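You operate a simulated robot arm through the tools that you are given. There is no shell and no other tool. Be economical: measure what you need, move in short steps, check, and stop when the job is done.

The job below is to be done with a simulated two-armed robot. You get a single attempt, and the scene is never put back.

TASK
Pick up the carton from the middle bench with one hand, pass it to the other hand and put it in the inside of the sealer. Set down upright: carton.

Only the result counts: the job must be done as asked and must still hold three seconds after the hand-in. Knocking over, shifting, dropping, spilling or breaking anything else fails it.

THE ROBOT
Two 7-joint arms with two-finger parallel grippers on one trunk, on a base that drives. Base frame: it is fixed to the floor where the robot stands at the start and does not move with it; the origin is under the middle of the robot, x ahead of it, y to its left, z up. Readings come in mm, degrees, newtons and seconds.
The left shoulder is at the start at [124, 171, 1162], the right one opposite. With the tool pointing down near the work surface each hand reaches from about 100 to 880 mm from the robot's upright axis, wherever it stands, measured 20 degrees to its own side. Places, roughly: carton [1750, 0, 750]; inside of the sealer (25x25 cm) [-2020, 320, 820]. Payload 4.4 kg a hand.
The TCP of each hand is the grasp point between the finger pads, 23 mm short of the fingertips. In the tool frame z runs along the fingers and y along their closing line. The gripper opens to 94 mm. The fingers are 38 mm wide and 10 mm thick; the gripper's body (54 by 96 mm) begins 39 mm behind the TCP.
Orientation is told as [roll, pitch, yaw] about the base's x, y, z axes, in that order, counted from this pose: with the fingers straight down and closing along the base's y, the tool's x points along the base's -x, its y along +y and its z along -z.

THE INTERFACE
- The arms move only by the tool apply_moves. It takes "left_deltas", "right_deltas" or both (then of equal length, played together; a hand with none holds still); each is a list of rows, each an object of numbers (a shift or turn left out is 0, a gripper value left out holds the last): "tx", "ty", "tz": the shift along the base's x, y, z in units of 30 mm (1.0 is 30 mm); "ax", "ay", "az": the turn, a rotation vector about the base's x, y, z in units of 6 degrees (1.0 is 6 degrees); "grip": the gripper command, from -1 (shut) to 1 (fully open), values between in proportion. In form: [{"tx": .., "ty": .., "tz": .., "ax": .., "ay": .., "az": .., "grip": ..}, ...]. A call has 1 to 8 rows; each row shifts and turns the commanded pose from where the row before left it. A call with a number of a shift or a turn outside -1 to 1 is refused whole. A row lasts 0.2 s, in which the tool goes at most 50 mm and 8.6 degrees; a call with a longer step from one row to the next is refused whole, and so is a gripper value outside its range. A pose out of reach is approached as far as the arm can. The call stops where the force on the tool passes 40 N (or 10 N more than at its start, if that is more) or the arm is blocked; 0.2 s more then pass. The fingers move at their own pace (about 72 mm/s each) and stop on an object; they squeeze with about 22 N. The grip force told is the motor's: it shows also when the fingers shut on nothing. Time passes only in rows, and 0.2 s behind the last, so rows that do not move let the fingers close. It gives the time, the measured TCP pose, the force on the tool (base axes), the opening and the grip force at its end, in the units of the frame above (readings bear some noise), with the torque about the TCP (base axes, N m) and any sound that the robot's microphone picked up.
- Cameras (640 x 400 px; columns grow to the right, rows downward): "scene" is now at [242.6, -12.2, 1305.8]; the picture's right is [-0.13, -0.99, 0.00], its down [-0.53, 0.07, -0.84] and it looks along [0.84, -0.11, -0.54] (base axes); focal length 272 px, centre (320, 200). "left" rides on the left gripper at [86, -16, -74] in its tool frame; the picture's right is [0.18, 0.98, 0.00], its down [-0.58, 0.11, -0.81] and it looks along [-0.79, 0.15, 0.59] (tool axes); focal length 243 px, centre (320, 200). "right" rides on the right gripper at [86, 16, -75] in its tool frame; the picture's right is [-0.18, 0.98, 0.00], its down [-0.58, -0.11, -0.81] and it looks along [-0.79, -0.15, 0.59] (tool axes); focal length 243 px, centre (320, 200). There is no depth. A picture from a camera that has moved, and an enlarged one, comes with that camera's place and axes in the base frame and with its lens.
- camera(camera): a new picture of that camera. It takes no simulated time.
- raise_lower(by): slides the trunk up (or, below 0, down) by that many mm; the arms and the scene camera ride with it, the base frame stays. It gives what a move gives, with no picture.
- drive_base(legs): drives the robot by 1 to 6 legs, each [ahead, left, turn to the left] in mm, mm and degrees, along the robot's own axes; the way and the turn of a leg run together, so that a leg with both is an arc; at most 1500 mm and 180 degrees a leg. The arms and the cameras ride along, it lands a little off, and it stops where it bumps. It gives what a move gives.
- aim_head(pan, tilt): turns the head with the scene camera to pan (to the left, within 80 degrees either way) and tilt (down, from -29 to 69), counted from straight ahead of the robot. It gives what a move gives.
- enlarge(camera, box): a new picture of the part [left, top, right, bottom] of that camera's present view, enlarged. It takes no simulated time.
- finish_job(): hands the job in; it is judged then, once.

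Work in short steps. Places have to be worked out from the pictures, the camera data and where the tool is seen: move nearer, look again, correct. Check each grasp and each placing, and mend what went wrong. You have 120 turns and 100 pictures in all, those below and enlarged ones among them. Open the grippers and draw the arms clear of the work before you hand the job in, unless the task says otherwise; then end with one line.

The tools are called after "Emit:" as a command line: name --argument value ..., lists and objects as JSON in quotes. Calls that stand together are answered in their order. apply_moves: Moves the arms, as the interface text tells. Its arguments: {"type":"object","properties":{"left_deltas":{"type":"array","items":{"type":"object","properties":{"tx":{"type":"number"},"ty":{"type":"number"},"tz":{"type":"number"},"ax":{"type":"number"},"ay":{"type":"number"},"az":{"type":"number"},"grip":{"type":"number"}}}},"right_deltas":{"type":"array","items":{"type":"object","properties":{"tx":{"type":"number"},"ty":{"type":"number"},"tz":{"type":"number"},"ax":{"type":"number"},"ay":{"type":"number"},"az":{"type":"number"},"grip":{"type":"number"}}}}},"required":[]} The other tools are called the same way: raise_lower (by) slides the trunk up or down; drive_base (legs) drives the base; aim_head (pan, tilt) turns the head that bears the scene camera; camera (camera) takes a picture; enlarge (camera, box) takes an enlarged picture of a part of a camera's view; finish_job () hands the job in.

At the start:

```text
time_s: 0.0
left_position: [579.6, 277.6, 1005.5]
left_orientation: [0.1, 0.0, -0.1]
left_ft_force: [0.0, -0.4, -0.4]
left_wrist_torque: [0.0, -0.01, 0.0]
left_opening: 94.1
left_grasp_force: 0.1
right_position: [487.7, -207.2, 993.0]
right_orientation: [-0.1, 0.0, 0.0]
right_ft_force: [-0.8, -0.1, -0.3]
right_wrist_torque: [0.01, 0.0, 0.0]
right_opening: 94.0
right_grasp_force: 0.1
trunk travel left (down, up): [-175.0, 213.0]
robot x, y, heading: [-2.8, 1.3, -0.1]
head pan, tilt: [-7.7, 32.5]
```

scene: 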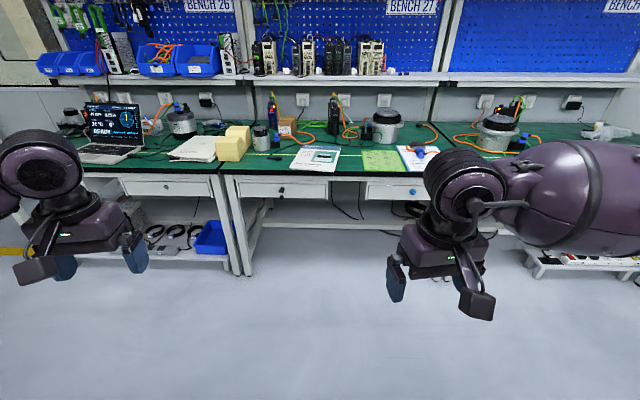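
right: 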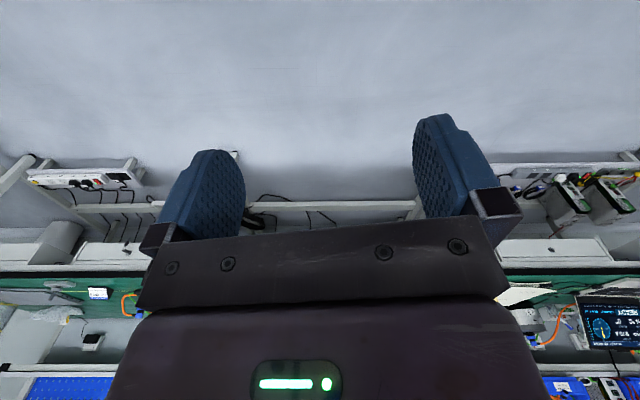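
left: 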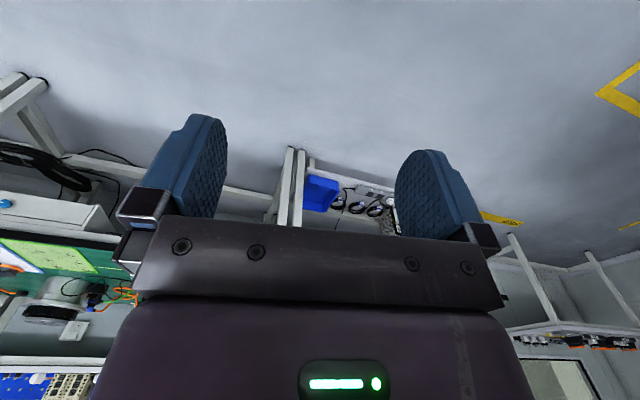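

I start with an enlarged look at the middle bench where the carton should be.

Emit:
enlarge --camera "scene" --box '[200, 80, 360, 180]'

```text
4.00 times, centred on (280, 130) of scene
camera zoom: at [242.6, -12.2, 1305.8], right [-0.13, -0.99, 0.0], down [-0.53, 0.07, -0.84], along [0.84, -0.11, -0.54], focal length 1088 px, centre (480, 480)
```

zoom: 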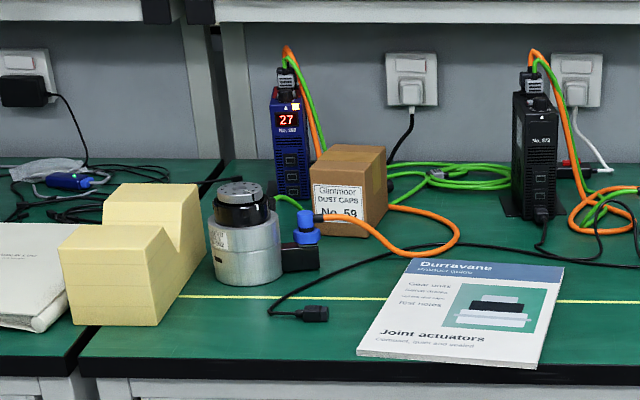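

The carton ("Dust caps No. 59") is a small box near the cables, by a blue device. I drive nearer in order to measure it.

Emit:
drive_base --legs '[[700, 0, 0]]'

Emit:
aim_head --pan 0 --tilt 35

Emit:
camera --camera "scene"

Emit:
enlarge --camera "scene" --box '[240, 100, 400, 200]'

```text
time_s: 3.8
left_position: [1278.6, 283.3, 1005.7]
left_orientation: [0.0, 0.0, 0.3]
left_ft_force: [0.2, -0.2, 0.5]
left_wrist_torque: [0.01, -0.01, 0.02]
left_opening: 94.1
left_grasp_force: 0.1
right_position: [1188.7, -201.2, 993.9]
right_orientation: [0.0, 0.0, 0.4]
right_ft_force: [-0.1, 0.4, -0.2]
right_wrist_torque: [0.0, -0.01, -0.01]
right_opening: 94.1
right_grasp_force: 0.1
trunk travel left (down, up): [-175.0, 213.0]
robot x, y, heading: [701.5, 4.4, 0.3]
head pan, tilt: [-7.7, 32.5]
```

```text
time_s: 4.5
left_position: [1276.1, 283.2, 1005.4]
left_orientation: [0.0, 0.0, 0.4]
left_ft_force: [0.7, 0.2, -0.4]
left_wrist_torque: [-0.04, 0.0, 0.0]
left_opening: 93.9
left_grasp_force: 0.1
right_position: [1190.0, -201.7, 992.0]
right_orientation: [0.1, 0.0, 0.3]
right_ft_force: [-0.1, 0.4, 0.0]
right_wrist_torque: [-0.02, 0.01, -0.02]
right_opening: 93.9
right_grasp_force: 0.2
trunk travel left (down, up): [-175.0, 213.0]
robot x, y, heading: [701.7, -1.0, 0.3]
head pan, tilt: [0.0, 35.0]
```

```text
95 pictures are left
camera scene: at [941.2, 3.4, 1302.0], right [0.01, -1.0, 0.0], down [-0.57, 0.0, -0.82], along [0.82, 0.0, -0.57], focal length 272 px, centre (320, 200)
```

scene: 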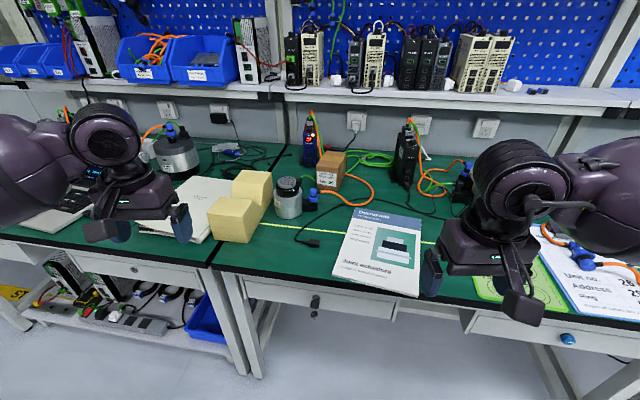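

```text
4.00 times, centred on (320, 150) of scene
camera zoom: at [941.2, 3.4, 1302.0], right [0.01, -1.0, 0.0], down [-0.57, 0.0, -0.82], along [0.82, 0.0, -0.57], focal length 1088 px, centre (320, 400)
```

zoom: 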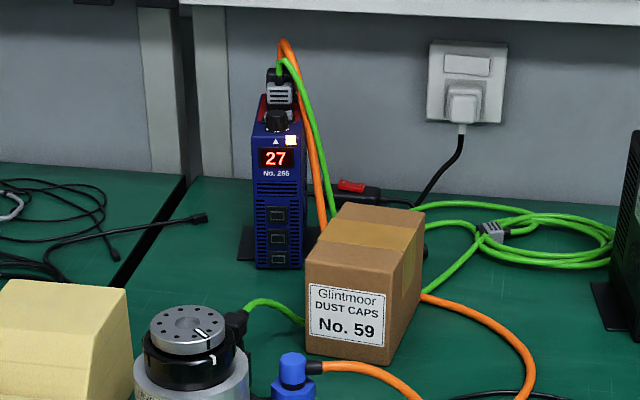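

Triangulating the two views: bench top z≈735, front edge x≈1393, carton about 82 × 137 × 97 mm near (1886, -41), yawed about -16°. Before I choose a grasp I look at the sealer behind.

Emit:
drive_base --legs '[[-700, 0, 0], [0, 0, 180]]'

Emit:
camera --camera "scene"

```text
time_s: 15.7
left_position: [-569.3, -279.0, 1006.6]
left_orientation: [0.0, 0.0, -179.7]
left_ft_force: [-0.3, -0.6, -0.4]
left_wrist_torque: [-0.01, 0.0, 0.02]
left_opening: 93.8
left_grasp_force: 0.1
right_position: [-480.2, 204.9, 994.2]
right_orientation: [0.0, 0.0, -179.7]
right_ft_force: [-1.2, -0.3, 0.6]
right_wrist_torque: [0.01, -0.01, 0.04]
right_opening: 94.0
right_grasp_force: 0.1
trunk travel left (down, up): [-175.0, 213.0]
robot x, y, heading: [8.7, 1.7, -179.7]
head pan, tilt: [0.0, 35.0]
```

```text
93 pictures are left
camera scene: at [-230.2, -0.3, 1301.9], right [-0.01, 1.0, 0.0], down [0.57, 0.0, -0.82], along [-0.82, -0.01, -0.57], focal length 272 px, centre (320, 200)
```

scene: 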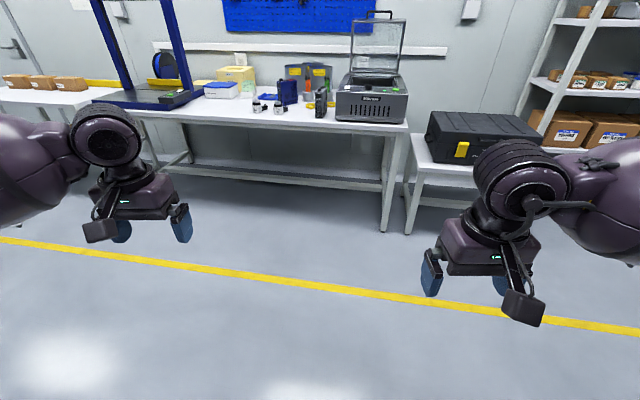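

Emit:
enlarge --camera "scene" --box '[280, 0, 440, 140]'

```text
2.86 times, centred on (360, 70) of scene
camera zoom: at [-230.2, -0.3, 1301.9], right [-0.01, 1.0, 0.0], down [0.57, 0.0, -0.82], along [-0.82, -0.01, -0.57], focal length 777 px, centre (206, 571)
```

zoom: 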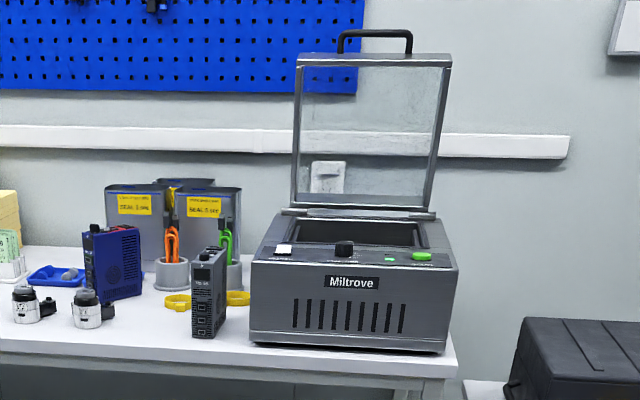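

The sealer is an open-top chamber with the lid raised, so a top-down placing will do. I'll pick with the left hand at the carton's near end, hand over to the right at the far end, with the long axis across the robot. Driving back to the bench now.

Emit:
drive_base --legs '[[0, 0, -180], [980, 0, 0]]'

Emit:
aim_head --pan 0 --tilt 40

Emit:
camera --camera "scene"

Emit:
enlarge --camera "scene" --box '[240, 100, 400, 200]'

```text
time_s: 28.0
left_position: [1535.0, 305.3, 1005.7]
left_orientation: [0.0, 0.0, 1.2]
left_ft_force: [0.0, -0.4, 0.0]
left_wrist_torque: [-0.02, -0.03, 0.0]
left_opening: 94.0
left_grasp_force: 0.0
right_position: [1453.2, -179.9, 993.1]
right_orientation: [0.0, 0.1, 1.2]
right_ft_force: [0.4, 0.0, -0.5]
right_wrist_torque: [-0.01, -0.03, -0.02]
right_opening: 93.8
right_grasp_force: 0.1
trunk travel left (down, up): [-175.0, 213.0]
robot x, y, heading: [960.8, 19.0, 1.4]
head pan, tilt: [0.0, 35.0]
```

```text
time_s: 28.6
left_position: [1536.9, 306.0, 1006.8]
left_orientation: [0.0, -0.1, 1.2]
left_ft_force: [1.0, -0.4, 0.1]
left_wrist_torque: [0.01, 0.01, -0.01]
left_opening: 94.1
left_grasp_force: 0.1
right_position: [1452.6, -180.1, 993.6]
right_orientation: [0.1, 0.0, 1.2]
right_ft_force: [-0.4, -0.7, 1.5]
right_wrist_torque: [0.01, 0.04, -0.03]
right_opening: 93.8
right_grasp_force: 0.1
trunk travel left (down, up): [-175.0, 213.0]
robot x, y, heading: [964.4, 16.7, 1.2]
head pan, tilt: [0.0, 40.0]
```

```text
91 pictures are left
camera scene: at [1200.6, 21.9, 1294.4], right [0.02, -1.0, 0.0], down [-0.64, -0.01, -0.77], along [0.77, 0.02, -0.64], focal length 272 px, centre (320, 200)
```

scene: 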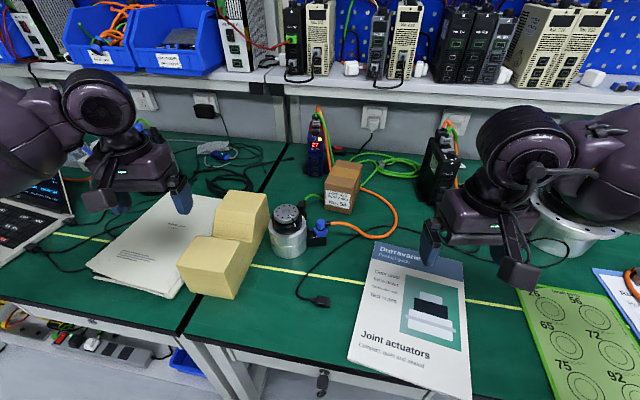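

```text
4.00 times, centred on (320, 150) of scene
camera zoom: at [1200.6, 21.9, 1294.4], right [0.02, -1.0, 0.0], down [-0.64, -0.01, -0.77], along [0.77, 0.02, -0.64], focal length 1088 px, centre (320, 400)
```

zoom: 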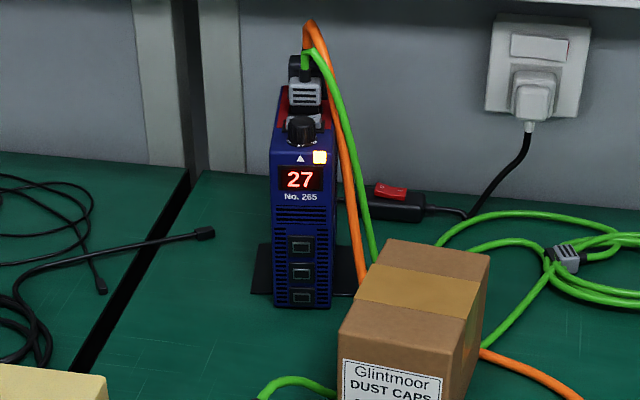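

The new view confirms the carton top corners near FR (1802,-60), BR (1931,-98), BL (1952,-20), FL (1824,20), z≈835, yaw -16.4°. I drive a little nearer for reach.

Emit:
drive_base --legs '[[80, 0, 0]]'

```text
time_s: 29.7
left_position: [1614.8, 308.6, 1007.0]
left_orientation: [-0.1, 0.1, 1.3]
left_ft_force: [1.6, 0.1, -0.2]
left_wrist_torque: [-0.01, 0.0, 0.01]
left_opening: 93.7
left_grasp_force: 0.1
right_position: [1534.1, -177.0, 992.3]
right_orientation: [0.0, 0.0, 1.3]
right_ft_force: [0.1, -0.6, 0.0]
right_wrist_torque: [-0.02, 0.05, -0.01]
right_opening: 93.8
right_grasp_force: 0.0
trunk travel left (down, up): [-175.0, 213.0]
robot x, y, heading: [1041.5, 18.1, 1.5]
head pan, tilt: [0.0, 40.0]
```

I bring the left hand toward the carton at height, turning it to -16.4°, and move the right hand aside.

Emit:
apply_moves --left_deltas '[{"tx": 0.6, "ty": -1, "az": -0.37, "grip": 1}, {"tx": 0.6, "ty": -1, "az": -0.37}, {"tx": 0.6, "ty": -1, "az": -0.37}, {"tx": 0.6, "ty": -1, "az": -0.37}, {"tx": 0.6, "ty": -1, "az": -0.37}, {"tx": 0.6, "ty": -1, "az": -0.37}, {"tx": 0.6, "ty": -1, "az": -0.37}, {"tx": 0.6, "ty": -1, "az": -0.37}]' --right_deltas '[{"ty": -0.5}, {"ty": -0.5}, {"ty": -0.5}, {"ty": -0.5}, {"ty": -0.5}, {"ty": -0.5}, {"ty": -0.5}, {"ty": -0.5}]'

Emit:
camera --camera "left"

Emit:
camera --camera "scene"

```text
time_s: 31.5
left_position: [1757.7, 65.7, 1005.9]
left_orientation: [0.1, 0.0, -16.6]
left_ft_force: [0.7, -0.3, 0.5]
left_wrist_torque: [-0.01, 0.01, -0.01]
left_opening: 94.3
left_grasp_force: 0.0
right_position: [1531.6, -298.5, 994.5]
right_orientation: [0.0, 0.0, 1.2]
right_ft_force: [0.2, -0.2, -0.1]
right_wrist_torque: [0.0, -0.03, 0.0]
right_opening: 93.8
right_grasp_force: 0.0
trunk travel left (down, up): [-175.0, 213.0]
robot x, y, heading: [1039.8, 20.5, 1.2]
head pan, tilt: [0.0, 40.0]
```

```text
89 pictures are left
camera left: at [1670.6, 74.4, 1081.4], right [0.1, 0.99, 0.0], down [0.59, -0.06, 0.81], along [0.8, -0.08, -0.59], focal length 243 px, centre (320, 200)
```

left: 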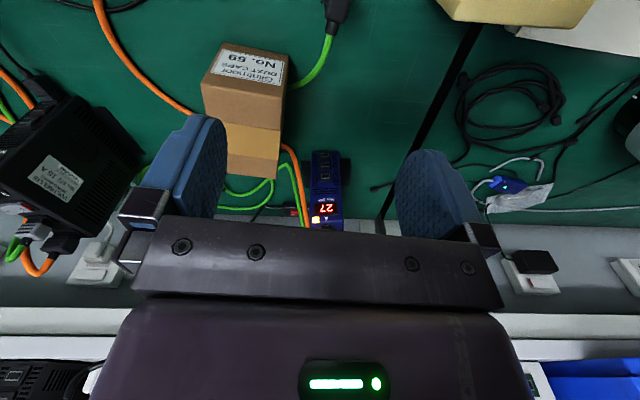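

```text
88 pictures are left
camera scene: at [1279.9, 22.8, 1294.4], right [0.02, -1.0, 0.0], down [-0.64, -0.01, -0.77], along [0.77, 0.02, -0.64], focal length 272 px, centre (320, 200)
```

scene: 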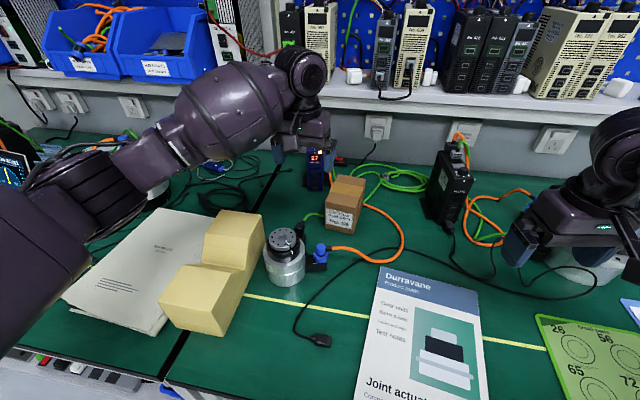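

I enlarge the wrist view to localise the carton precisely.

Emit:
enlarge --camera "left" --box '[160, 20, 320, 200]'

Emit:
enlarge --camera "scene" --box '[240, 120, 440, 280]'

```text
2.22 times, centred on (240, 110) of left
camera zoom: at [1670.6, 74.4, 1081.4], right [0.1, 0.99, 0.0], down [0.59, -0.06, 0.81], along [0.8, -0.08, -0.59], focal length 539 px, centre (498, 400)
```

zoom: 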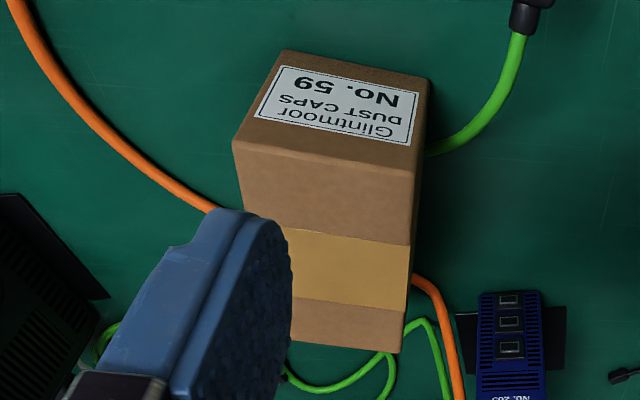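

```text
2.50 times, centred on (340, 200) of scene
camera zoom: at [1279.9, 22.8, 1294.4], right [0.02, -1.0, 0.0], down [-0.64, -0.01, -0.77], along [0.77, 0.02, -0.64], focal length 680 px, centre (270, 200)
```

zoom: 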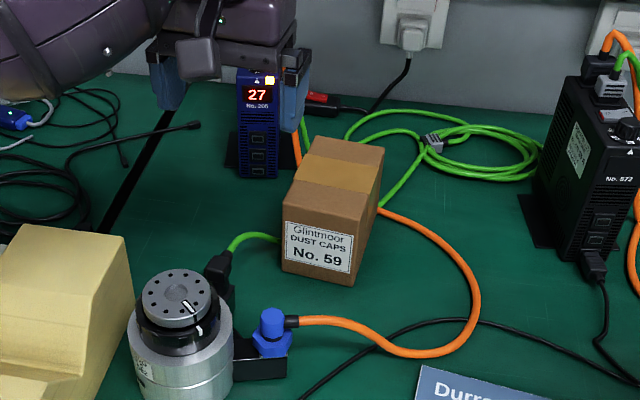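

Combining the views: carton top z≈842, near end midpoint ≈(1796,-18), yaw ≈-16.8°. I move over the grasp point (1825,-27) at z≈898 and check.

Emit:
apply_moves --left_deltas '[{"tx": 0.56, "ty": -0.775}, {"tx": 0.56, "ty": -0.775}, {"tx": 0.56, "ty": -0.775}, {"tx": 0.56, "ty": -0.775}, {"tz": -0.9}, {"tz": -0.9}, {"tz": -0.9}, {"tz": -0.9}]'

Emit:
camera --camera "left"

Emit:
enlarge --camera "scene" --box '[260, 80, 420, 240]'

```text
time_s: 33.3
left_position: [1825.3, -23.5, 898.1]
left_orientation: [0.0, 0.1, -16.5]
left_ft_force: [-0.7, 0.0, 0.3]
left_wrist_torque: [-0.02, -0.04, -0.01]
left_opening: 94.3
left_grasp_force: 0.0
right_position: [1532.3, -298.2, 993.7]
right_orientation: [0.0, 0.0, 1.2]
right_ft_force: [-0.4, -0.4, 0.3]
right_wrist_torque: [0.01, -0.01, -0.01]
right_opening: 93.9
right_grasp_force: 0.1
trunk travel left (down, up): [-175.0, 213.0]
robot x, y, heading: [1039.1, 21.0, 1.4]
head pan, tilt: [0.0, 40.0]
```

```text
85 pictures are left
camera left: at [1738.1, -15.9, 972.2], right [0.1, 0.99, 0.0], down [0.59, -0.06, 0.81], along [0.8, -0.08, -0.59], focal length 243 px, centre (320, 200)
```

left: 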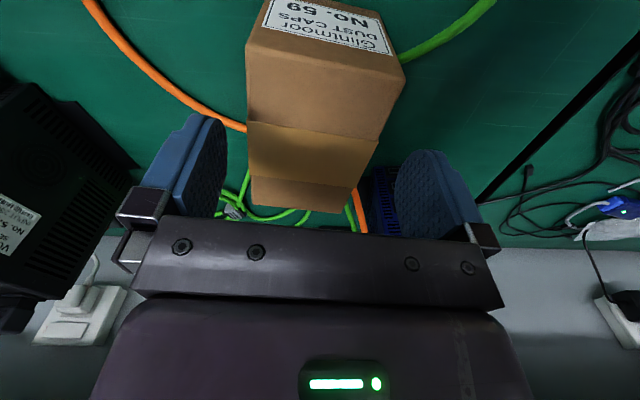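

```text
2.50 times, centred on (340, 160) of scene
camera zoom: at [1280.4, 23.6, 1294.2], right [0.02, -1.0, 0.0], down [-0.64, -0.01, -0.77], along [0.77, 0.02, -0.64], focal length 680 px, centre (270, 300)
```

zoom: 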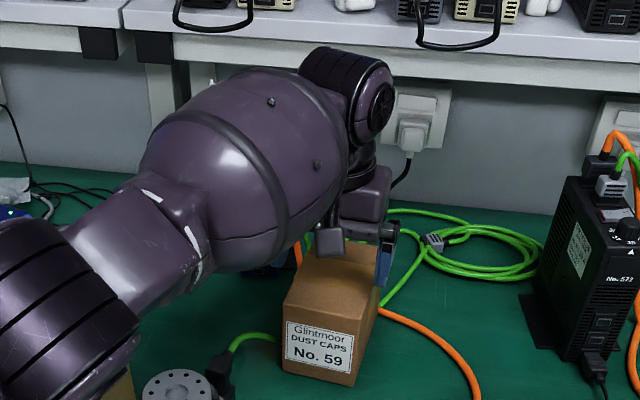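

Carton lies centred between the fingers within about 2 mm (near mid (1796,-17)). I descend straight to z≈808 with the force stop guarding.

Emit:
apply_moves --left_deltas '[{"ty": -0.05, "tz": -0.5}, {"tz": -0.5}, {"tz": -0.5}, {"tz": -0.5}, {"tz": -0.5}, {"tz": -0.5}]'

Emit:
camera --camera "left"

```text
time_s: 34.7
left_position: [1820.0, -20.9, 811.2]
left_orientation: [0.0, -0.2, -16.5]
left_ft_force: [2.4, -0.6, 5.4]
left_wrist_torque: [-0.03, 0.17, 0.02]
left_opening: 93.9
left_grasp_force: 0.0
left hand out of reach, approached as far as the arm can: row 5, 6
right_position: [1532.6, -297.3, 994.2]
right_orientation: [0.0, -0.2, 1.1]
right_ft_force: [0.0, -0.4, 0.7]
right_wrist_torque: [-0.01, -0.01, -0.02]
right_opening: 94.3
right_grasp_force: 0.1
trunk travel left (down, up): [-175.0, 213.0]
robot x, y, heading: [1040.5, 17.2, 1.3]
head pan, tilt: [0.0, 40.0]
```

```text
83 pictures are left
camera left: at [1732.6, -12.9, 885.3], right [0.1, 0.99, 0.0], down [0.59, -0.06, 0.81], along [0.8, -0.08, -0.59], focal length 243 px, centre (320, 200)
```

left: 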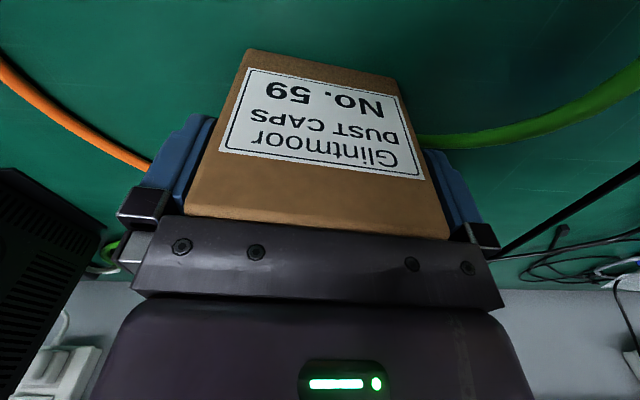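

The fingers straddle the carton near its front end at z≈811 (arm at reach limit, no hard contact). I close the gripper.

Emit:
apply_moves --left_deltas '[{"grip": -1}, {"grip": -1}, {"grip": -1}, {"grip": -1}]'

```text
time_s: 35.7
left_position: [1819.7, -22.6, 810.9]
left_orientation: [0.0, -0.2, -16.5]
left_ft_force: [5.3, -7.5, 12.9]
left_wrist_torque: [-0.28, -0.05, -0.02]
left_opening: 82.0
left_grasp_force: 21.9
right_position: [1533.4, -297.0, 995.3]
right_orientation: [-0.1, 0.0, 1.2]
right_ft_force: [-0.6, 0.6, 0.0]
right_wrist_torque: [0.0, 0.02, 0.01]
right_opening: 93.8
right_grasp_force: 0.0
trunk travel left (down, up): [-175.0, 213.0]
robot x, y, heading: [1040.9, 18.8, 1.4]
head pan, tilt: [0.0, 40.0]
```

Gripped at 82 mm with 22 N. I lift straight up slowly and look.

Emit:
apply_moves --left_deltas '[{"tz": 0.4, "tx": -0.1}, {"tz": 0.4, "tx": -0.1}, {"tz": 0.5, "tx": -0.1}, {"tz": 0.5}, {"tz": 0.5}, {"tz": 0.5}]'

Emit:
camera --camera "left"

Emit:
camera --camera "scene"

```text
time_s: 37.1
left_position: [1810.1, -20.5, 894.9]
left_orientation: [-0.1, 0.0, -16.4]
left_ft_force: [0.5, -1.0, -4.0]
left_wrist_torque: [0.04, 0.12, 0.01]
left_opening: 81.7
left_grasp_force: 22.6
right_position: [1533.1, -297.2, 994.7]
right_orientation: [0.0, 0.0, 1.3]
right_ft_force: [0.4, 0.0, 0.6]
right_wrist_torque: [-0.02, 0.01, 0.01]
right_opening: 93.9
right_grasp_force: 0.0
trunk travel left (down, up): [-175.0, 213.0]
robot x, y, heading: [1043.3, 17.9, 1.4]
head pan, tilt: [0.0, 40.0]
```

```text
82 pictures are left
camera left: at [1723.6, -12.4, 968.3], right [0.1, 0.99, 0.0], down [0.59, -0.06, 0.81], along [0.8, -0.08, -0.59], focal length 243 px, centre (320, 200)
```

left: 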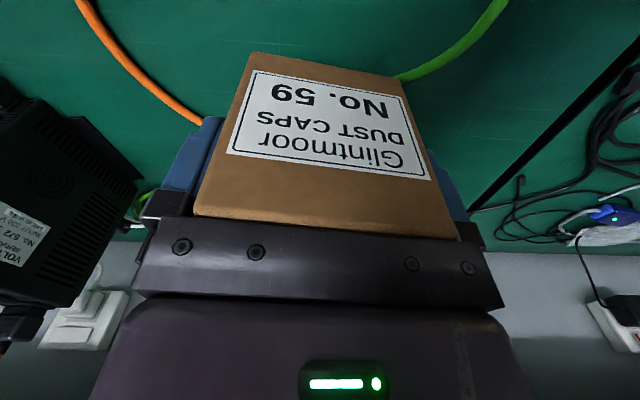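

```text
81 pictures are left
camera scene: at [1280.0, 23.8, 1294.4], right [0.02, -1.0, 0.0], down [-0.64, -0.01, -0.77], along [0.77, 0.02, -0.64], focal length 272 px, centre (320, 200)
```

scene: 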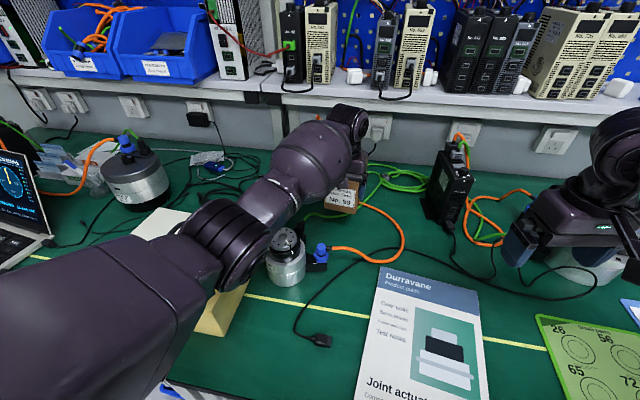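

The carton is held level and light (~0.4 kg). I raise it further and draw back.

Emit:
apply_moves --left_deltas '[{"tz": 0.8}, {"tz": 0.8}, {"tz": 0.8}, {"tz": 0.8, "tx": -0.3}, {"tz": 0.8, "tx": -0.5}, {"tz": 0.5, "tx": -0.8}, {"tx": -0.8}, {"tx": -0.8}]'

Emit:
apply_moves --left_deltas '[{"tx": -0.8}, {"tx": -0.8}, {"tx": -0.8}, {"tx": -0.8}, {"tx": -0.8}, {"tx": -0.8}, {"tx": -0.8}, {"tx": -0.8}]'

Emit:
camera --camera "scene"

```text
time_s: 38.9
left_position: [1715.9, -22.2, 1027.1]
left_orientation: [0.0, 0.1, -16.5]
left_ft_force: [-0.9, 1.1, -2.8]
left_wrist_torque: [0.05, 0.11, 0.04]
left_opening: 82.0
left_grasp_force: 22.0
right_position: [1533.5, -297.0, 995.0]
right_orientation: [0.0, 0.0, 1.1]
right_ft_force: [0.1, 0.7, 0.5]
right_wrist_torque: [0.0, 0.02, 0.0]
right_opening: 94.1
right_grasp_force: 0.1
trunk travel left (down, up): [-175.0, 213.0]
robot x, y, heading: [1042.0, 20.4, 1.2]
head pan, tilt: [0.0, 40.0]
```

```text
time_s: 40.7
left_position: [1522.8, -21.9, 1027.4]
left_orientation: [0.0, -0.1, -16.4]
left_ft_force: [0.0, -0.3, -3.0]
left_wrist_torque: [0.02, 0.09, 0.01]
left_opening: 81.8
left_grasp_force: 22.2
right_position: [1532.7, -297.8, 994.7]
right_orientation: [0.0, -0.1, 1.3]
right_ft_force: [-0.5, 0.7, 0.3]
right_wrist_torque: [0.01, 0.01, -0.03]
right_opening: 94.0
right_grasp_force: 0.1
trunk travel left (down, up): [-175.0, 213.0]
robot x, y, heading: [1041.6, 18.9, 1.3]
head pan, tilt: [0.0, 40.0]
```

```text
80 pictures are left
camera scene: at [1279.9, 23.7, 1294.5], right [0.02, -1.0, 0.0], down [-0.64, -0.01, -0.77], along [0.77, 0.02, -0.64], focal length 272 px, centre (320, 200)
```

scene: 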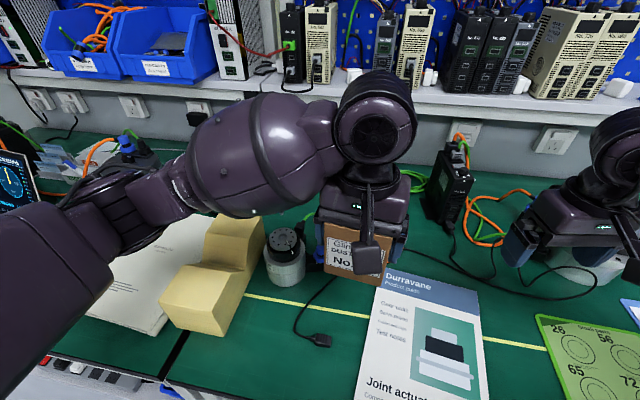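

The carton is secure. I back away to the free floor for the handover.

Emit:
drive_base --legs '[[-900, 0, 0]]'

```text
time_s: 45.5
left_position: [622.5, -41.7, 1027.2]
left_orientation: [-0.1, 0.0, -16.2]
left_ft_force: [-0.2, 0.1, -3.0]
left_wrist_torque: [0.01, 0.12, 0.0]
left_opening: 82.0
left_grasp_force: 21.9
right_position: [630.9, -316.7, 995.1]
right_orientation: [0.0, 0.0, 1.6]
right_ft_force: [-0.8, -0.6, 0.1]
right_wrist_torque: [-0.01, -0.03, -0.03]
right_opening: 94.1
right_grasp_force: 0.1
trunk travel left (down, up): [-175.0, 213.0]
robot x, y, heading: [140.1, -4.6, 1.6]
head pan, tilt: [0.0, 40.0]
```

I rotate the hands to the handover pose: left to yaw ≈-88 (carton's free end toward the right), right to yaw ≈+92.

Emit:
apply_moves --left_deltas '[{"ty": 0.28, "az": -1}, {"ty": 0.28, "az": -1}, {"ty": 0.28, "az": -1}, {"ty": 0.28, "az": -1}, {"ty": 0.28, "az": -1}, {"ty": 0.28, "az": -1}, {"ty": 0.28, "az": -1}, {"ty": 0.28, "az": -1}]' --right_deltas '[{"az": 1, "grip": 1}, {"az": 1}, {"az": 1}, {"az": 1}, {"az": 1}, {"az": 1}, {"az": 1}, {"az": 1}]'

Emit:
apply_moves --left_deltas '[{"ty": 0.28, "az": -1}, {"ty": 0.28, "az": -1}, {"ty": 0.28, "az": -1}, {"ty": 0.28, "az": -1}, {}, {}, {}]' --right_deltas '[{"az": 1}, {"az": 1}, {"az": 1}, {"az": 1}, {"az": 1}, {"az": 1}, {"az": 1}]'

Emit:
camera --camera "scene"

```text
time_s: 47.3
left_position: [621.4, 27.8, 1028.5]
left_orientation: [0.0, 0.0, -64.3]
left_ft_force: [0.6, -0.1, -3.1]
left_wrist_torque: [0.12, 0.04, -0.03]
left_opening: 82.0
left_grasp_force: 21.5
right_position: [633.3, -316.6, 994.6]
right_orientation: [0.1, 0.0, 49.5]
right_ft_force: [-0.5, -1.5, -0.5]
right_wrist_torque: [-0.01, 0.03, 0.0]
right_opening: 93.9
right_grasp_force: 0.0
trunk travel left (down, up): [-175.0, 213.0]
robot x, y, heading: [136.5, -1.9, 1.7]
head pan, tilt: [0.0, 40.0]
```

```text
time_s: 48.9
left_position: [620.3, 58.7, 1028.1]
left_orientation: [0.0, 0.0, -88.2]
left_ft_force: [-0.1, -0.9, -3.9]
left_wrist_torque: [0.15, 0.03, -0.01]
left_opening: 82.0
left_grasp_force: 22.7
right_position: [595.1, -222.4, 967.3]
right_orientation: [2.2, -1.3, 71.2]
right_ft_force: [0.4, -0.1, -0.4]
right_wrist_torque: [0.01, -0.03, 0.02]
right_opening: 94.0
right_grasp_force: 0.0
right hand out of reach, approached as far as the arm can: row 1, 2, 3, 4, 5, 6, 7
trunk travel left (down, up): [-175.0, 213.0]
robot x, y, heading: [137.2, -3.1, 1.1]
head pan, tilt: [0.0, 40.0]
```

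```text
79 pictures are left
camera scene: at [377.0, 2.9, 1294.8], right [0.03, -1.0, 0.0], down [-0.64, -0.02, -0.77], along [0.77, 0.02, -0.64], focal length 272 px, centre (320, 200)
```

scene: 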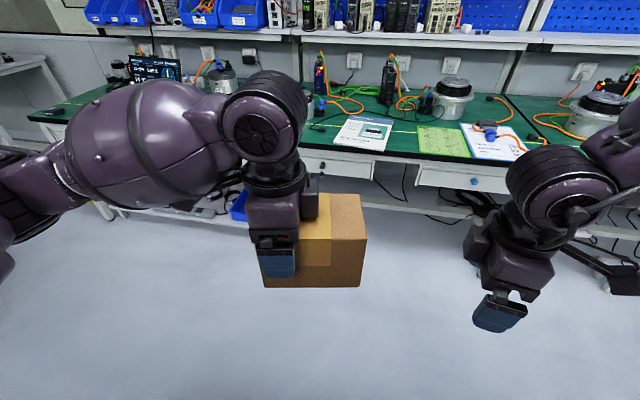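

The left hand is fine; the right hand met its limit that far out. I move its target inward toward y≈-160, where the turn should be reachable (mirror of the left).

Emit:
apply_moves --right_deltas '[{"ty": 0.85, "tz": 0.18}, {"ty": 0.85, "tz": 0.18}, {"ty": 0.85, "tz": 0.18}, {"ty": 0.85, "tz": 0.18}, {"ty": 0.85, "tz": 0.18}, {"ty": 0.85, "tz": 0.18}, {}]'

Emit:
camera --camera "scene"

```text
time_s: 50.5
left_position: [620.3, 58.6, 1027.6]
left_orientation: [0.0, 0.0, -88.3]
left_ft_force: [-1.6, 16.9, -2.9]
left_wrist_torque: [-0.35, -0.05, -0.49]
left_opening: 81.9
left_grasp_force: 21.9
right_position: [594.5, -69.4, 1001.2]
right_orientation: [2.3, -1.3, 70.9]
right_ft_force: [1.4, -16.4, -1.1]
right_wrist_torque: [0.75, 0.06, -0.11]
right_opening: 94.2
right_grasp_force: 0.0
trunk travel left (down, up): [-175.0, 213.0]
robot x, y, heading: [142.2, 1.7, 1.6]
head pan, tilt: [0.0, 40.0]
```

```text
78 pictures are left
camera scene: at [378.0, 2.8, 1294.4], right [0.03, -1.0, 0.0], down [-0.64, -0.02, -0.77], along [0.77, 0.02, -0.64], focal length 272 px, centre (320, 200)
```

scene: 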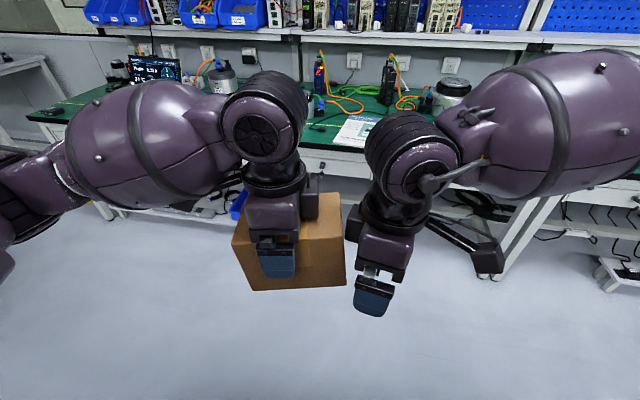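

The command had restarted from the measured pose, so the right hand touched the carton's end (17 N). I back the right hand off at once and inspect.

Emit:
apply_moves --right_deltas '[{"ty": -0.8}, {"ty": -0.8}, {"ty": -0.8}, {"ty": -0.8}]'

Emit:
camera --camera "scene"

Emit:
camera --camera "left"

Emit:
camera --camera "right"

```text
time_s: 51.5
left_position: [621.3, 58.2, 1027.7]
left_orientation: [0.0, 0.0, -88.2]
left_ft_force: [0.5, -0.3, -2.8]
left_wrist_torque: [0.06, 0.02, 0.01]
left_opening: 82.0
left_grasp_force: 21.7
right_position: [594.1, -164.6, 997.7]
right_orientation: [2.3, -1.3, 71.1]
right_ft_force: [0.2, 0.1, 0.3]
right_wrist_torque: [0.03, -0.02, 0.0]
right_opening: 94.1
right_grasp_force: 0.1
trunk travel left (down, up): [-175.0, 213.0]
robot x, y, heading: [138.4, -2.7, 1.6]
head pan, tilt: [0.0, 40.0]
```

```text
77 pictures are left
camera scene: at [377.9, 2.7, 1294.5], right [0.03, -1.0, 0.0], down [-0.64, -0.02, -0.77], along [0.77, 0.02, -0.64], focal length 272 px, centre (320, 200)
```

scene: 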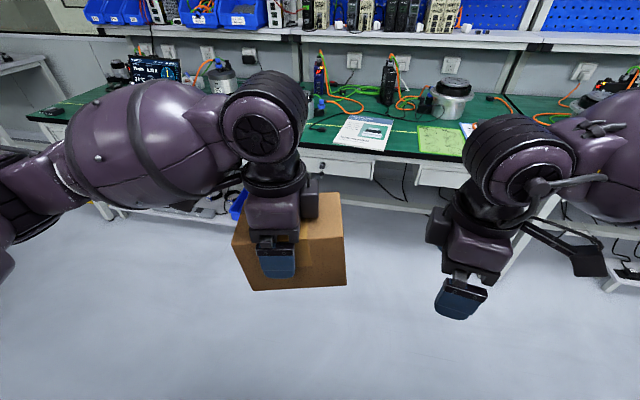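

```text
76 pictures are left
camera left: at [602.2, 144.2, 1102.5], right [0.98, 0.21, 0.0], down [0.13, -0.58, 0.81], along [0.17, -0.79, -0.59], focal length 243 px, centre (320, 200)
```

left: 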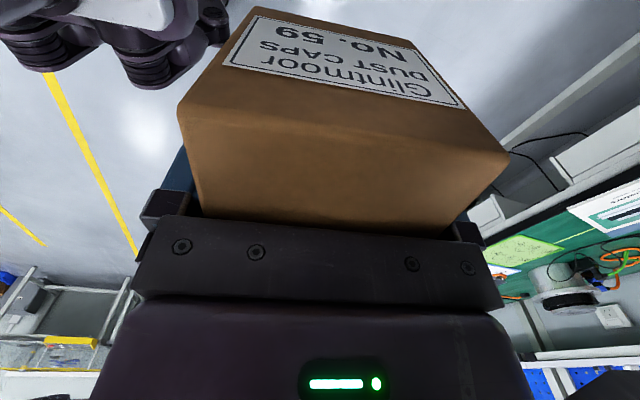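

```text
75 pictures are left
camera right: at [553.2, -244.5, 1071.0], right [-0.87, 0.49, 0.04], down [0.32, 0.49, 0.81], along [0.38, 0.72, -0.58], focal length 243 px, centre (320, 200)
```

right: 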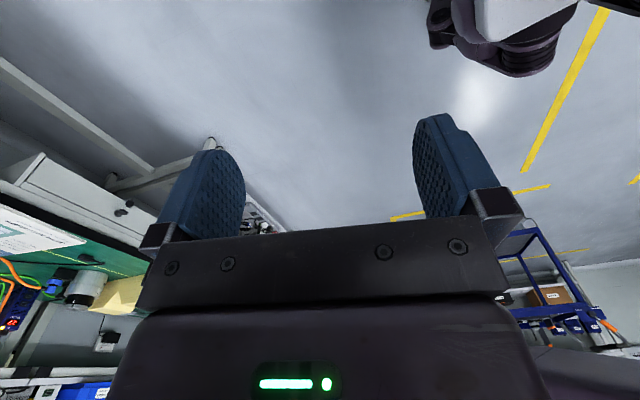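

The touch slid the carton ~20 mm toward the left hand but it still hangs level (spanning roughly y -24…110). The wrists are too bulky to sit parallel so close together, so I'll bring the right hand in tilted ~30° outward. First I turn it at a safe distance.

Emit:
apply_moves --right_deltas '[{"az": 0.95, "tx": 0.3, "tz": 0.33, "ty": -0.3}, {"az": 0.95, "tx": 0.3, "tz": 0.33, "ty": -0.3}, {"az": 0.95, "tx": 0.3, "tz": 0.33, "ty": -0.3}, {"ax": 0.95}, {"ax": 0.95}, {"ax": 0.95}, {"ax": 0.95}, {"ax": 0.95}]'

Emit:
camera --camera "scene"

```text
time_s: 53.3
left_position: [621.9, 59.6, 1026.8]
left_orientation: [0.0, 0.0, -88.3]
left_ft_force: [-0.7, -0.3, -4.1]
left_wrist_torque: [0.02, 0.02, -0.03]
left_opening: 81.8
left_grasp_force: 22.2
right_position: [588.6, -167.0, 1025.4]
right_orientation: [5.9, -8.8, 76.4]
right_ft_force: [0.9, -0.2, 0.8]
right_wrist_torque: [0.0, -0.01, 0.01]
right_opening: 93.8
right_grasp_force: 0.0
right hand out of reach, approached as far as the arm can: row 2, 3, 4, 5, 6, 7, 8
trunk travel left (down, up): [-175.0, 213.0]
robot x, y, heading: [138.4, -4.0, 1.5]
head pan, tilt: [0.0, 40.0]
```

```text
74 pictures are left
camera scene: at [378.3, 3.2, 1294.4], right [0.03, -1.0, 0.0], down [-0.64, -0.02, -0.77], along [0.77, 0.02, -0.64], focal length 272 px, centre (320, 200)
```

scene: 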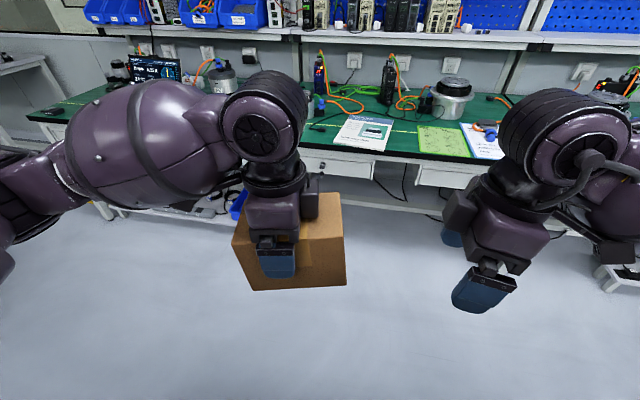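

The right wrist's turn limit depends on the arm direction; closer to the robot both hands get more turning room. I bring both hands in to x≈510 and then retry the right hand's turn.

Emit:
apply_moves --left_deltas '[{"tx": -0.75}, {"tx": -0.75}, {"tx": -0.75}, {"tx": -0.75}, {"tx": -0.75}]' --right_deltas '[{"tx": -0.55}, {"tx": -0.55}, {"tx": -0.55}, {"tx": -0.55}, {"tx": -0.55}]'

Emit:
apply_moves --right_deltas '[{"ax": 0.8, "az": 0.5, "ay": -0.1}, {"ax": 0.8, "az": 0.5, "ay": -0.1}, {"ax": 0.8, "az": 0.5, "ay": -0.1}, {"ax": 0.8, "az": 0.5, "ay": -0.1}]'

Emit:
camera --camera "scene"

```text
time_s: 54.5
left_position: [507.8, 59.0, 1029.7]
left_orientation: [0.1, 0.0, -88.2]
left_ft_force: [0.0, -0.2, -2.9]
left_wrist_torque: [0.05, 0.0, 0.0]
left_opening: 81.9
left_grasp_force: 22.2
right_position: [558.2, -169.5, 1025.7]
right_orientation: [5.8, -8.7, 76.4]
right_ft_force: [0.0, 0.1, 1.0]
right_wrist_torque: [0.01, 0.03, 0.04]
right_opening: 93.9
right_grasp_force: 0.1
right hand out of reach, approached as far as the arm can: row 2, 3, 4, 5
trunk travel left (down, up): [-175.0, 213.0]
robot x, y, heading: [137.7, -5.2, 1.8]
head pan, tilt: [0.0, 40.0]
```

```text
time_s: 55.5
left_position: [507.4, 58.7, 1029.7]
left_orientation: [0.0, 0.1, -88.2]
left_ft_force: [0.5, 0.1, -3.1]
left_wrist_torque: [0.04, 0.0, 0.0]
left_opening: 81.7
left_grasp_force: 21.5
right_position: [559.2, -167.0, 1026.3]
right_orientation: [6.2, -11.1, 77.7]
right_ft_force: [-0.1, 0.0, -0.3]
right_wrist_torque: [-0.01, 0.0, 0.02]
right_opening: 94.0
right_grasp_force: 0.0
right hand out of reach, approached as far as the arm can: row 1, 2, 3, 4
trunk travel left (down, up): [-175.0, 213.0]
robot x, y, heading: [141.5, -5.4, 1.3]
head pan, tilt: [0.0, 40.0]
```

```text
73 pictures are left
camera scene: at [378.2, 3.1, 1294.3], right [0.03, -1.0, 0.0], down [-0.64, -0.02, -0.77], along [0.77, 0.02, -0.64], focal length 272 px, centre (320, 200)
```

scene: 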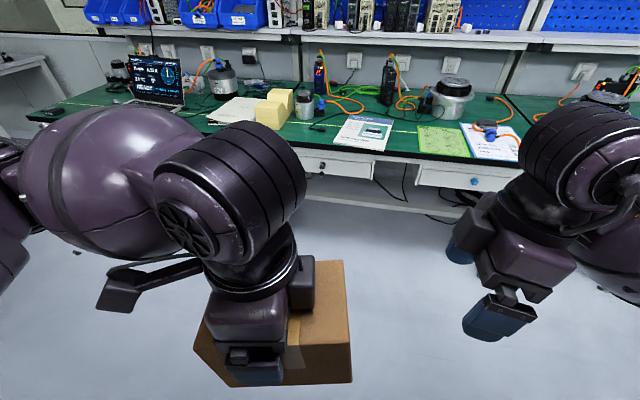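

The limit eases nearer the centre line. I shift the carton 25 mm left and bring the right hand to (508,-95), still clear of the carton's end, then continue turning.

Emit:
apply_moves --left_deltas '[{"ty": 0.3}, {"ty": 0.3}, {"ty": 0.3}, {}, {}]' --right_deltas '[{"ty": 0.5}, {"ty": 0.5}, {"ty": 0.5, "tx": -0.4}, {"ty": 0.5, "tx": -0.6}, {"ty": 0.4, "tx": -0.7}]'

Emit:
apply_moves --right_deltas '[{"az": 0.6, "ay": -0.1}, {"az": 0.6, "ay": -0.1}, {"ax": 0.8}, {"ax": 0.8}, {"ax": 0.8}]'

Emit:
camera --camera "scene"

```text
time_s: 56.7
left_position: [517.2, 81.8, 1028.3]
left_orientation: [0.0, 0.2, -88.2]
left_ft_force: [0.3, 0.9, -3.1]
left_wrist_torque: [0.04, -0.03, -0.04]
left_opening: 82.1
left_grasp_force: 21.8
left hand out of reach, approached as far as the arm can: row 2, 3
right_position: [552.8, -130.0, 1025.9]
right_orientation: [6.2, -11.2, 77.7]
right_ft_force: [0.1, 0.1, 0.1]
right_wrist_torque: [0.0, 0.04, 0.02]
right_opening: 94.1
right_grasp_force: 0.1
right hand out of reach, approached as far as the arm can: row 3, 4, 5
trunk travel left (down, up): [-175.0, 213.0]
robot x, y, heading: [139.9, -1.8, 1.4]
head pan, tilt: [0.0, 40.0]
```

```text
time_s: 57.9
left_position: [516.9, 82.0, 1029.4]
left_orientation: [-0.1, 0.1, -88.3]
left_ft_force: [-0.4, -0.1, -2.9]
left_wrist_torque: [0.08, -0.02, 0.0]
left_opening: 82.1
left_grasp_force: 22.2
right_position: [553.2, -130.1, 1025.5]
right_orientation: [5.2, -13.8, 85.1]
right_ft_force: [-0.1, -0.1, 0.4]
right_wrist_torque: [0.02, 0.01, -0.01]
right_opening: 94.1
right_grasp_force: 0.1
right hand out of reach, approached as far as the arm can: row 4, 5
trunk travel left (down, up): [-175.0, 213.0]
robot x, y, heading: [140.9, -3.4, 1.3]
head pan, tilt: [0.0, 40.0]
```

```text
72 pictures are left
camera scene: at [378.3, 3.2, 1294.3], right [0.03, -1.0, 0.0], down [-0.64, -0.02, -0.77], along [0.77, 0.02, -0.64], focal length 272 px, centre (320, 200)
```

scene: 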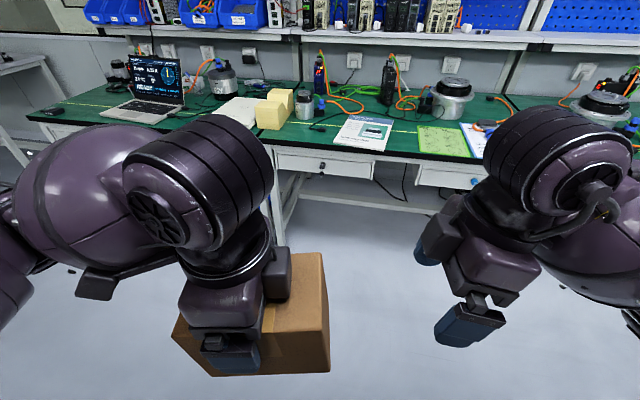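

Closeness to the shoulders seems to limit too, so I lower both hands ~150 mm and set the carton a bit farther out for more freedom.

Emit:
apply_moves --left_deltas '[{"tx": 0.3, "tz": -0.8}, {"tx": 0.3, "tz": -0.8}, {"tx": 0.3, "tz": -0.8}, {"tx": 0.3, "tz": -0.8}, {"tz": -0.8}, {"tz": -0.8}]' --right_deltas '[{"tz": -0.8}, {"tz": -0.8}, {"tz": -0.8}, {"tz": -0.8}, {"tz": -0.8}, {"tz": -0.8}]'

Emit:
apply_moves --right_deltas '[{"az": 0.6, "ax": 0.7}, {"ax": 0.7}, {"ax": 0.7}, {"ax": 0.7}]'

Emit:
camera --camera "scene"

```text
time_s: 59.3
left_position: [553.6, 82.2, 885.9]
left_orientation: [0.0, 0.0, -88.3]
left_ft_force: [-0.1, 0.0, -2.9]
left_wrist_torque: [0.06, 0.02, 0.0]
left_opening: 82.0
left_grasp_force: 21.8
right_position: [553.4, -130.8, 1024.2]
right_orientation: [5.2, -13.7, 85.1]
right_ft_force: [-0.5, -0.7, 0.9]
right_wrist_torque: [0.0, 0.03, -0.01]
right_opening: 93.7
right_grasp_force: 0.0
right hand out of reach, approached as far as the arm can: row 1, 2, 3, 4, 5, 6
trunk travel left (down, up): [-175.0, 213.0]
robot x, y, heading: [137.5, -3.3, 1.3]
head pan, tilt: [0.0, 40.0]
```

```text
time_s: 60.3
left_position: [553.2, 81.7, 885.7]
left_orientation: [-0.1, 0.1, -88.2]
left_ft_force: [0.3, 0.9, -3.1]
left_wrist_torque: [0.05, 0.0, 0.0]
left_opening: 81.6
left_grasp_force: 21.4
right_position: [549.2, -96.2, 1049.6]
right_orientation: [5.4, -22.2, 88.6]
right_ft_force: [-0.6, -0.1, -0.1]
right_wrist_torque: [0.01, 0.02, 0.0]
right_opening: 93.8
right_grasp_force: 0.1
right hand out of reach, approached as far as the arm can: row 1, 2, 3, 4
trunk travel left (down, up): [-175.0, 213.0]
robot x, y, heading: [137.5, -0.3, 1.6]
head pan, tilt: [0.0, 40.0]
```

```text
71 pictures are left
camera scene: at [378.2, 3.0, 1294.4], right [0.03, -1.0, 0.0], down [-0.64, -0.02, -0.77], along [0.77, 0.02, -0.64], focal length 272 px, centre (320, 200)
```

scene: 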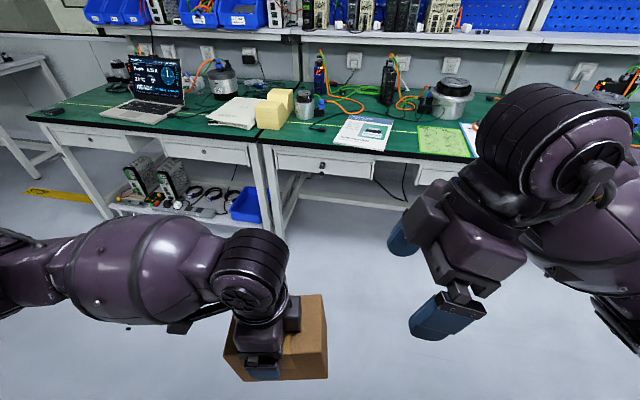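

The right hand reached a good tilted pose at (549,-96,1050), pitch -22. I keep it there, take out its 5° roll, and bring the carton to it with the left hand: first raise it back up.

Emit:
apply_moves --left_deltas '[{"tz": 0.9}, {"tz": 0.9}, {"tz": 0.9}, {"tz": 0.9}, {"tz": 0.85}, {"tz": 0.85}]' --right_deltas '[{"ay": -0.42, "az": -0.16}, {"ay": -0.42, "az": -0.16}, {}, {}, {}, {}]'

Emit:
camera --camera "scene"

Emit:
camera --camera "right"

```text
time_s: 61.7
left_position: [553.8, 82.1, 1044.4]
left_orientation: [0.0, 0.0, -88.3]
left_ft_force: [-0.3, -0.4, -3.3]
left_wrist_torque: [0.05, -0.02, -0.01]
left_opening: 81.7
left_grasp_force: 22.1
right_position: [553.8, -93.4, 1049.5]
right_orientation: [2.9, -22.0, 88.5]
right_ft_force: [0.5, 0.0, 0.0]
right_wrist_torque: [0.02, 0.0, 0.0]
right_opening: 93.8
right_grasp_force: 0.3
right hand out of reach, approached as far as the arm can: row 1
trunk travel left (down, up): [-175.0, 213.0]
robot x, y, heading: [139.3, -3.1, 1.5]
head pan, tilt: [0.0, 40.0]
```

```text
70 pictures are left
camera scene: at [377.8, 2.9, 1294.5], right [0.03, -1.0, 0.0], down [-0.64, -0.02, -0.77], along [0.77, 0.02, -0.64], focal length 272 px, centre (320, 200)
```

scene: 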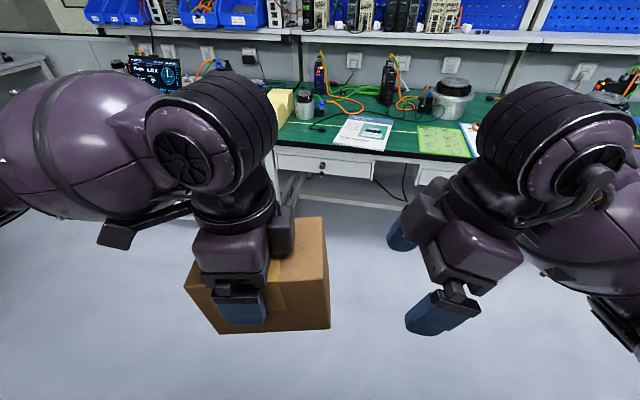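

```text
69 pictures are left
camera right: at [537.1, -202.9, 1086.8], right [-0.98, 0.18, 0.12], down [0.16, 0.23, 0.96], along [0.14, 0.96, -0.26], focal length 243 px, centre (320, 200)
```

right: 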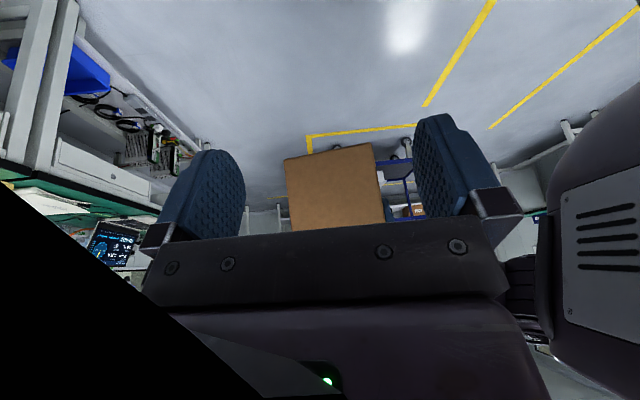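

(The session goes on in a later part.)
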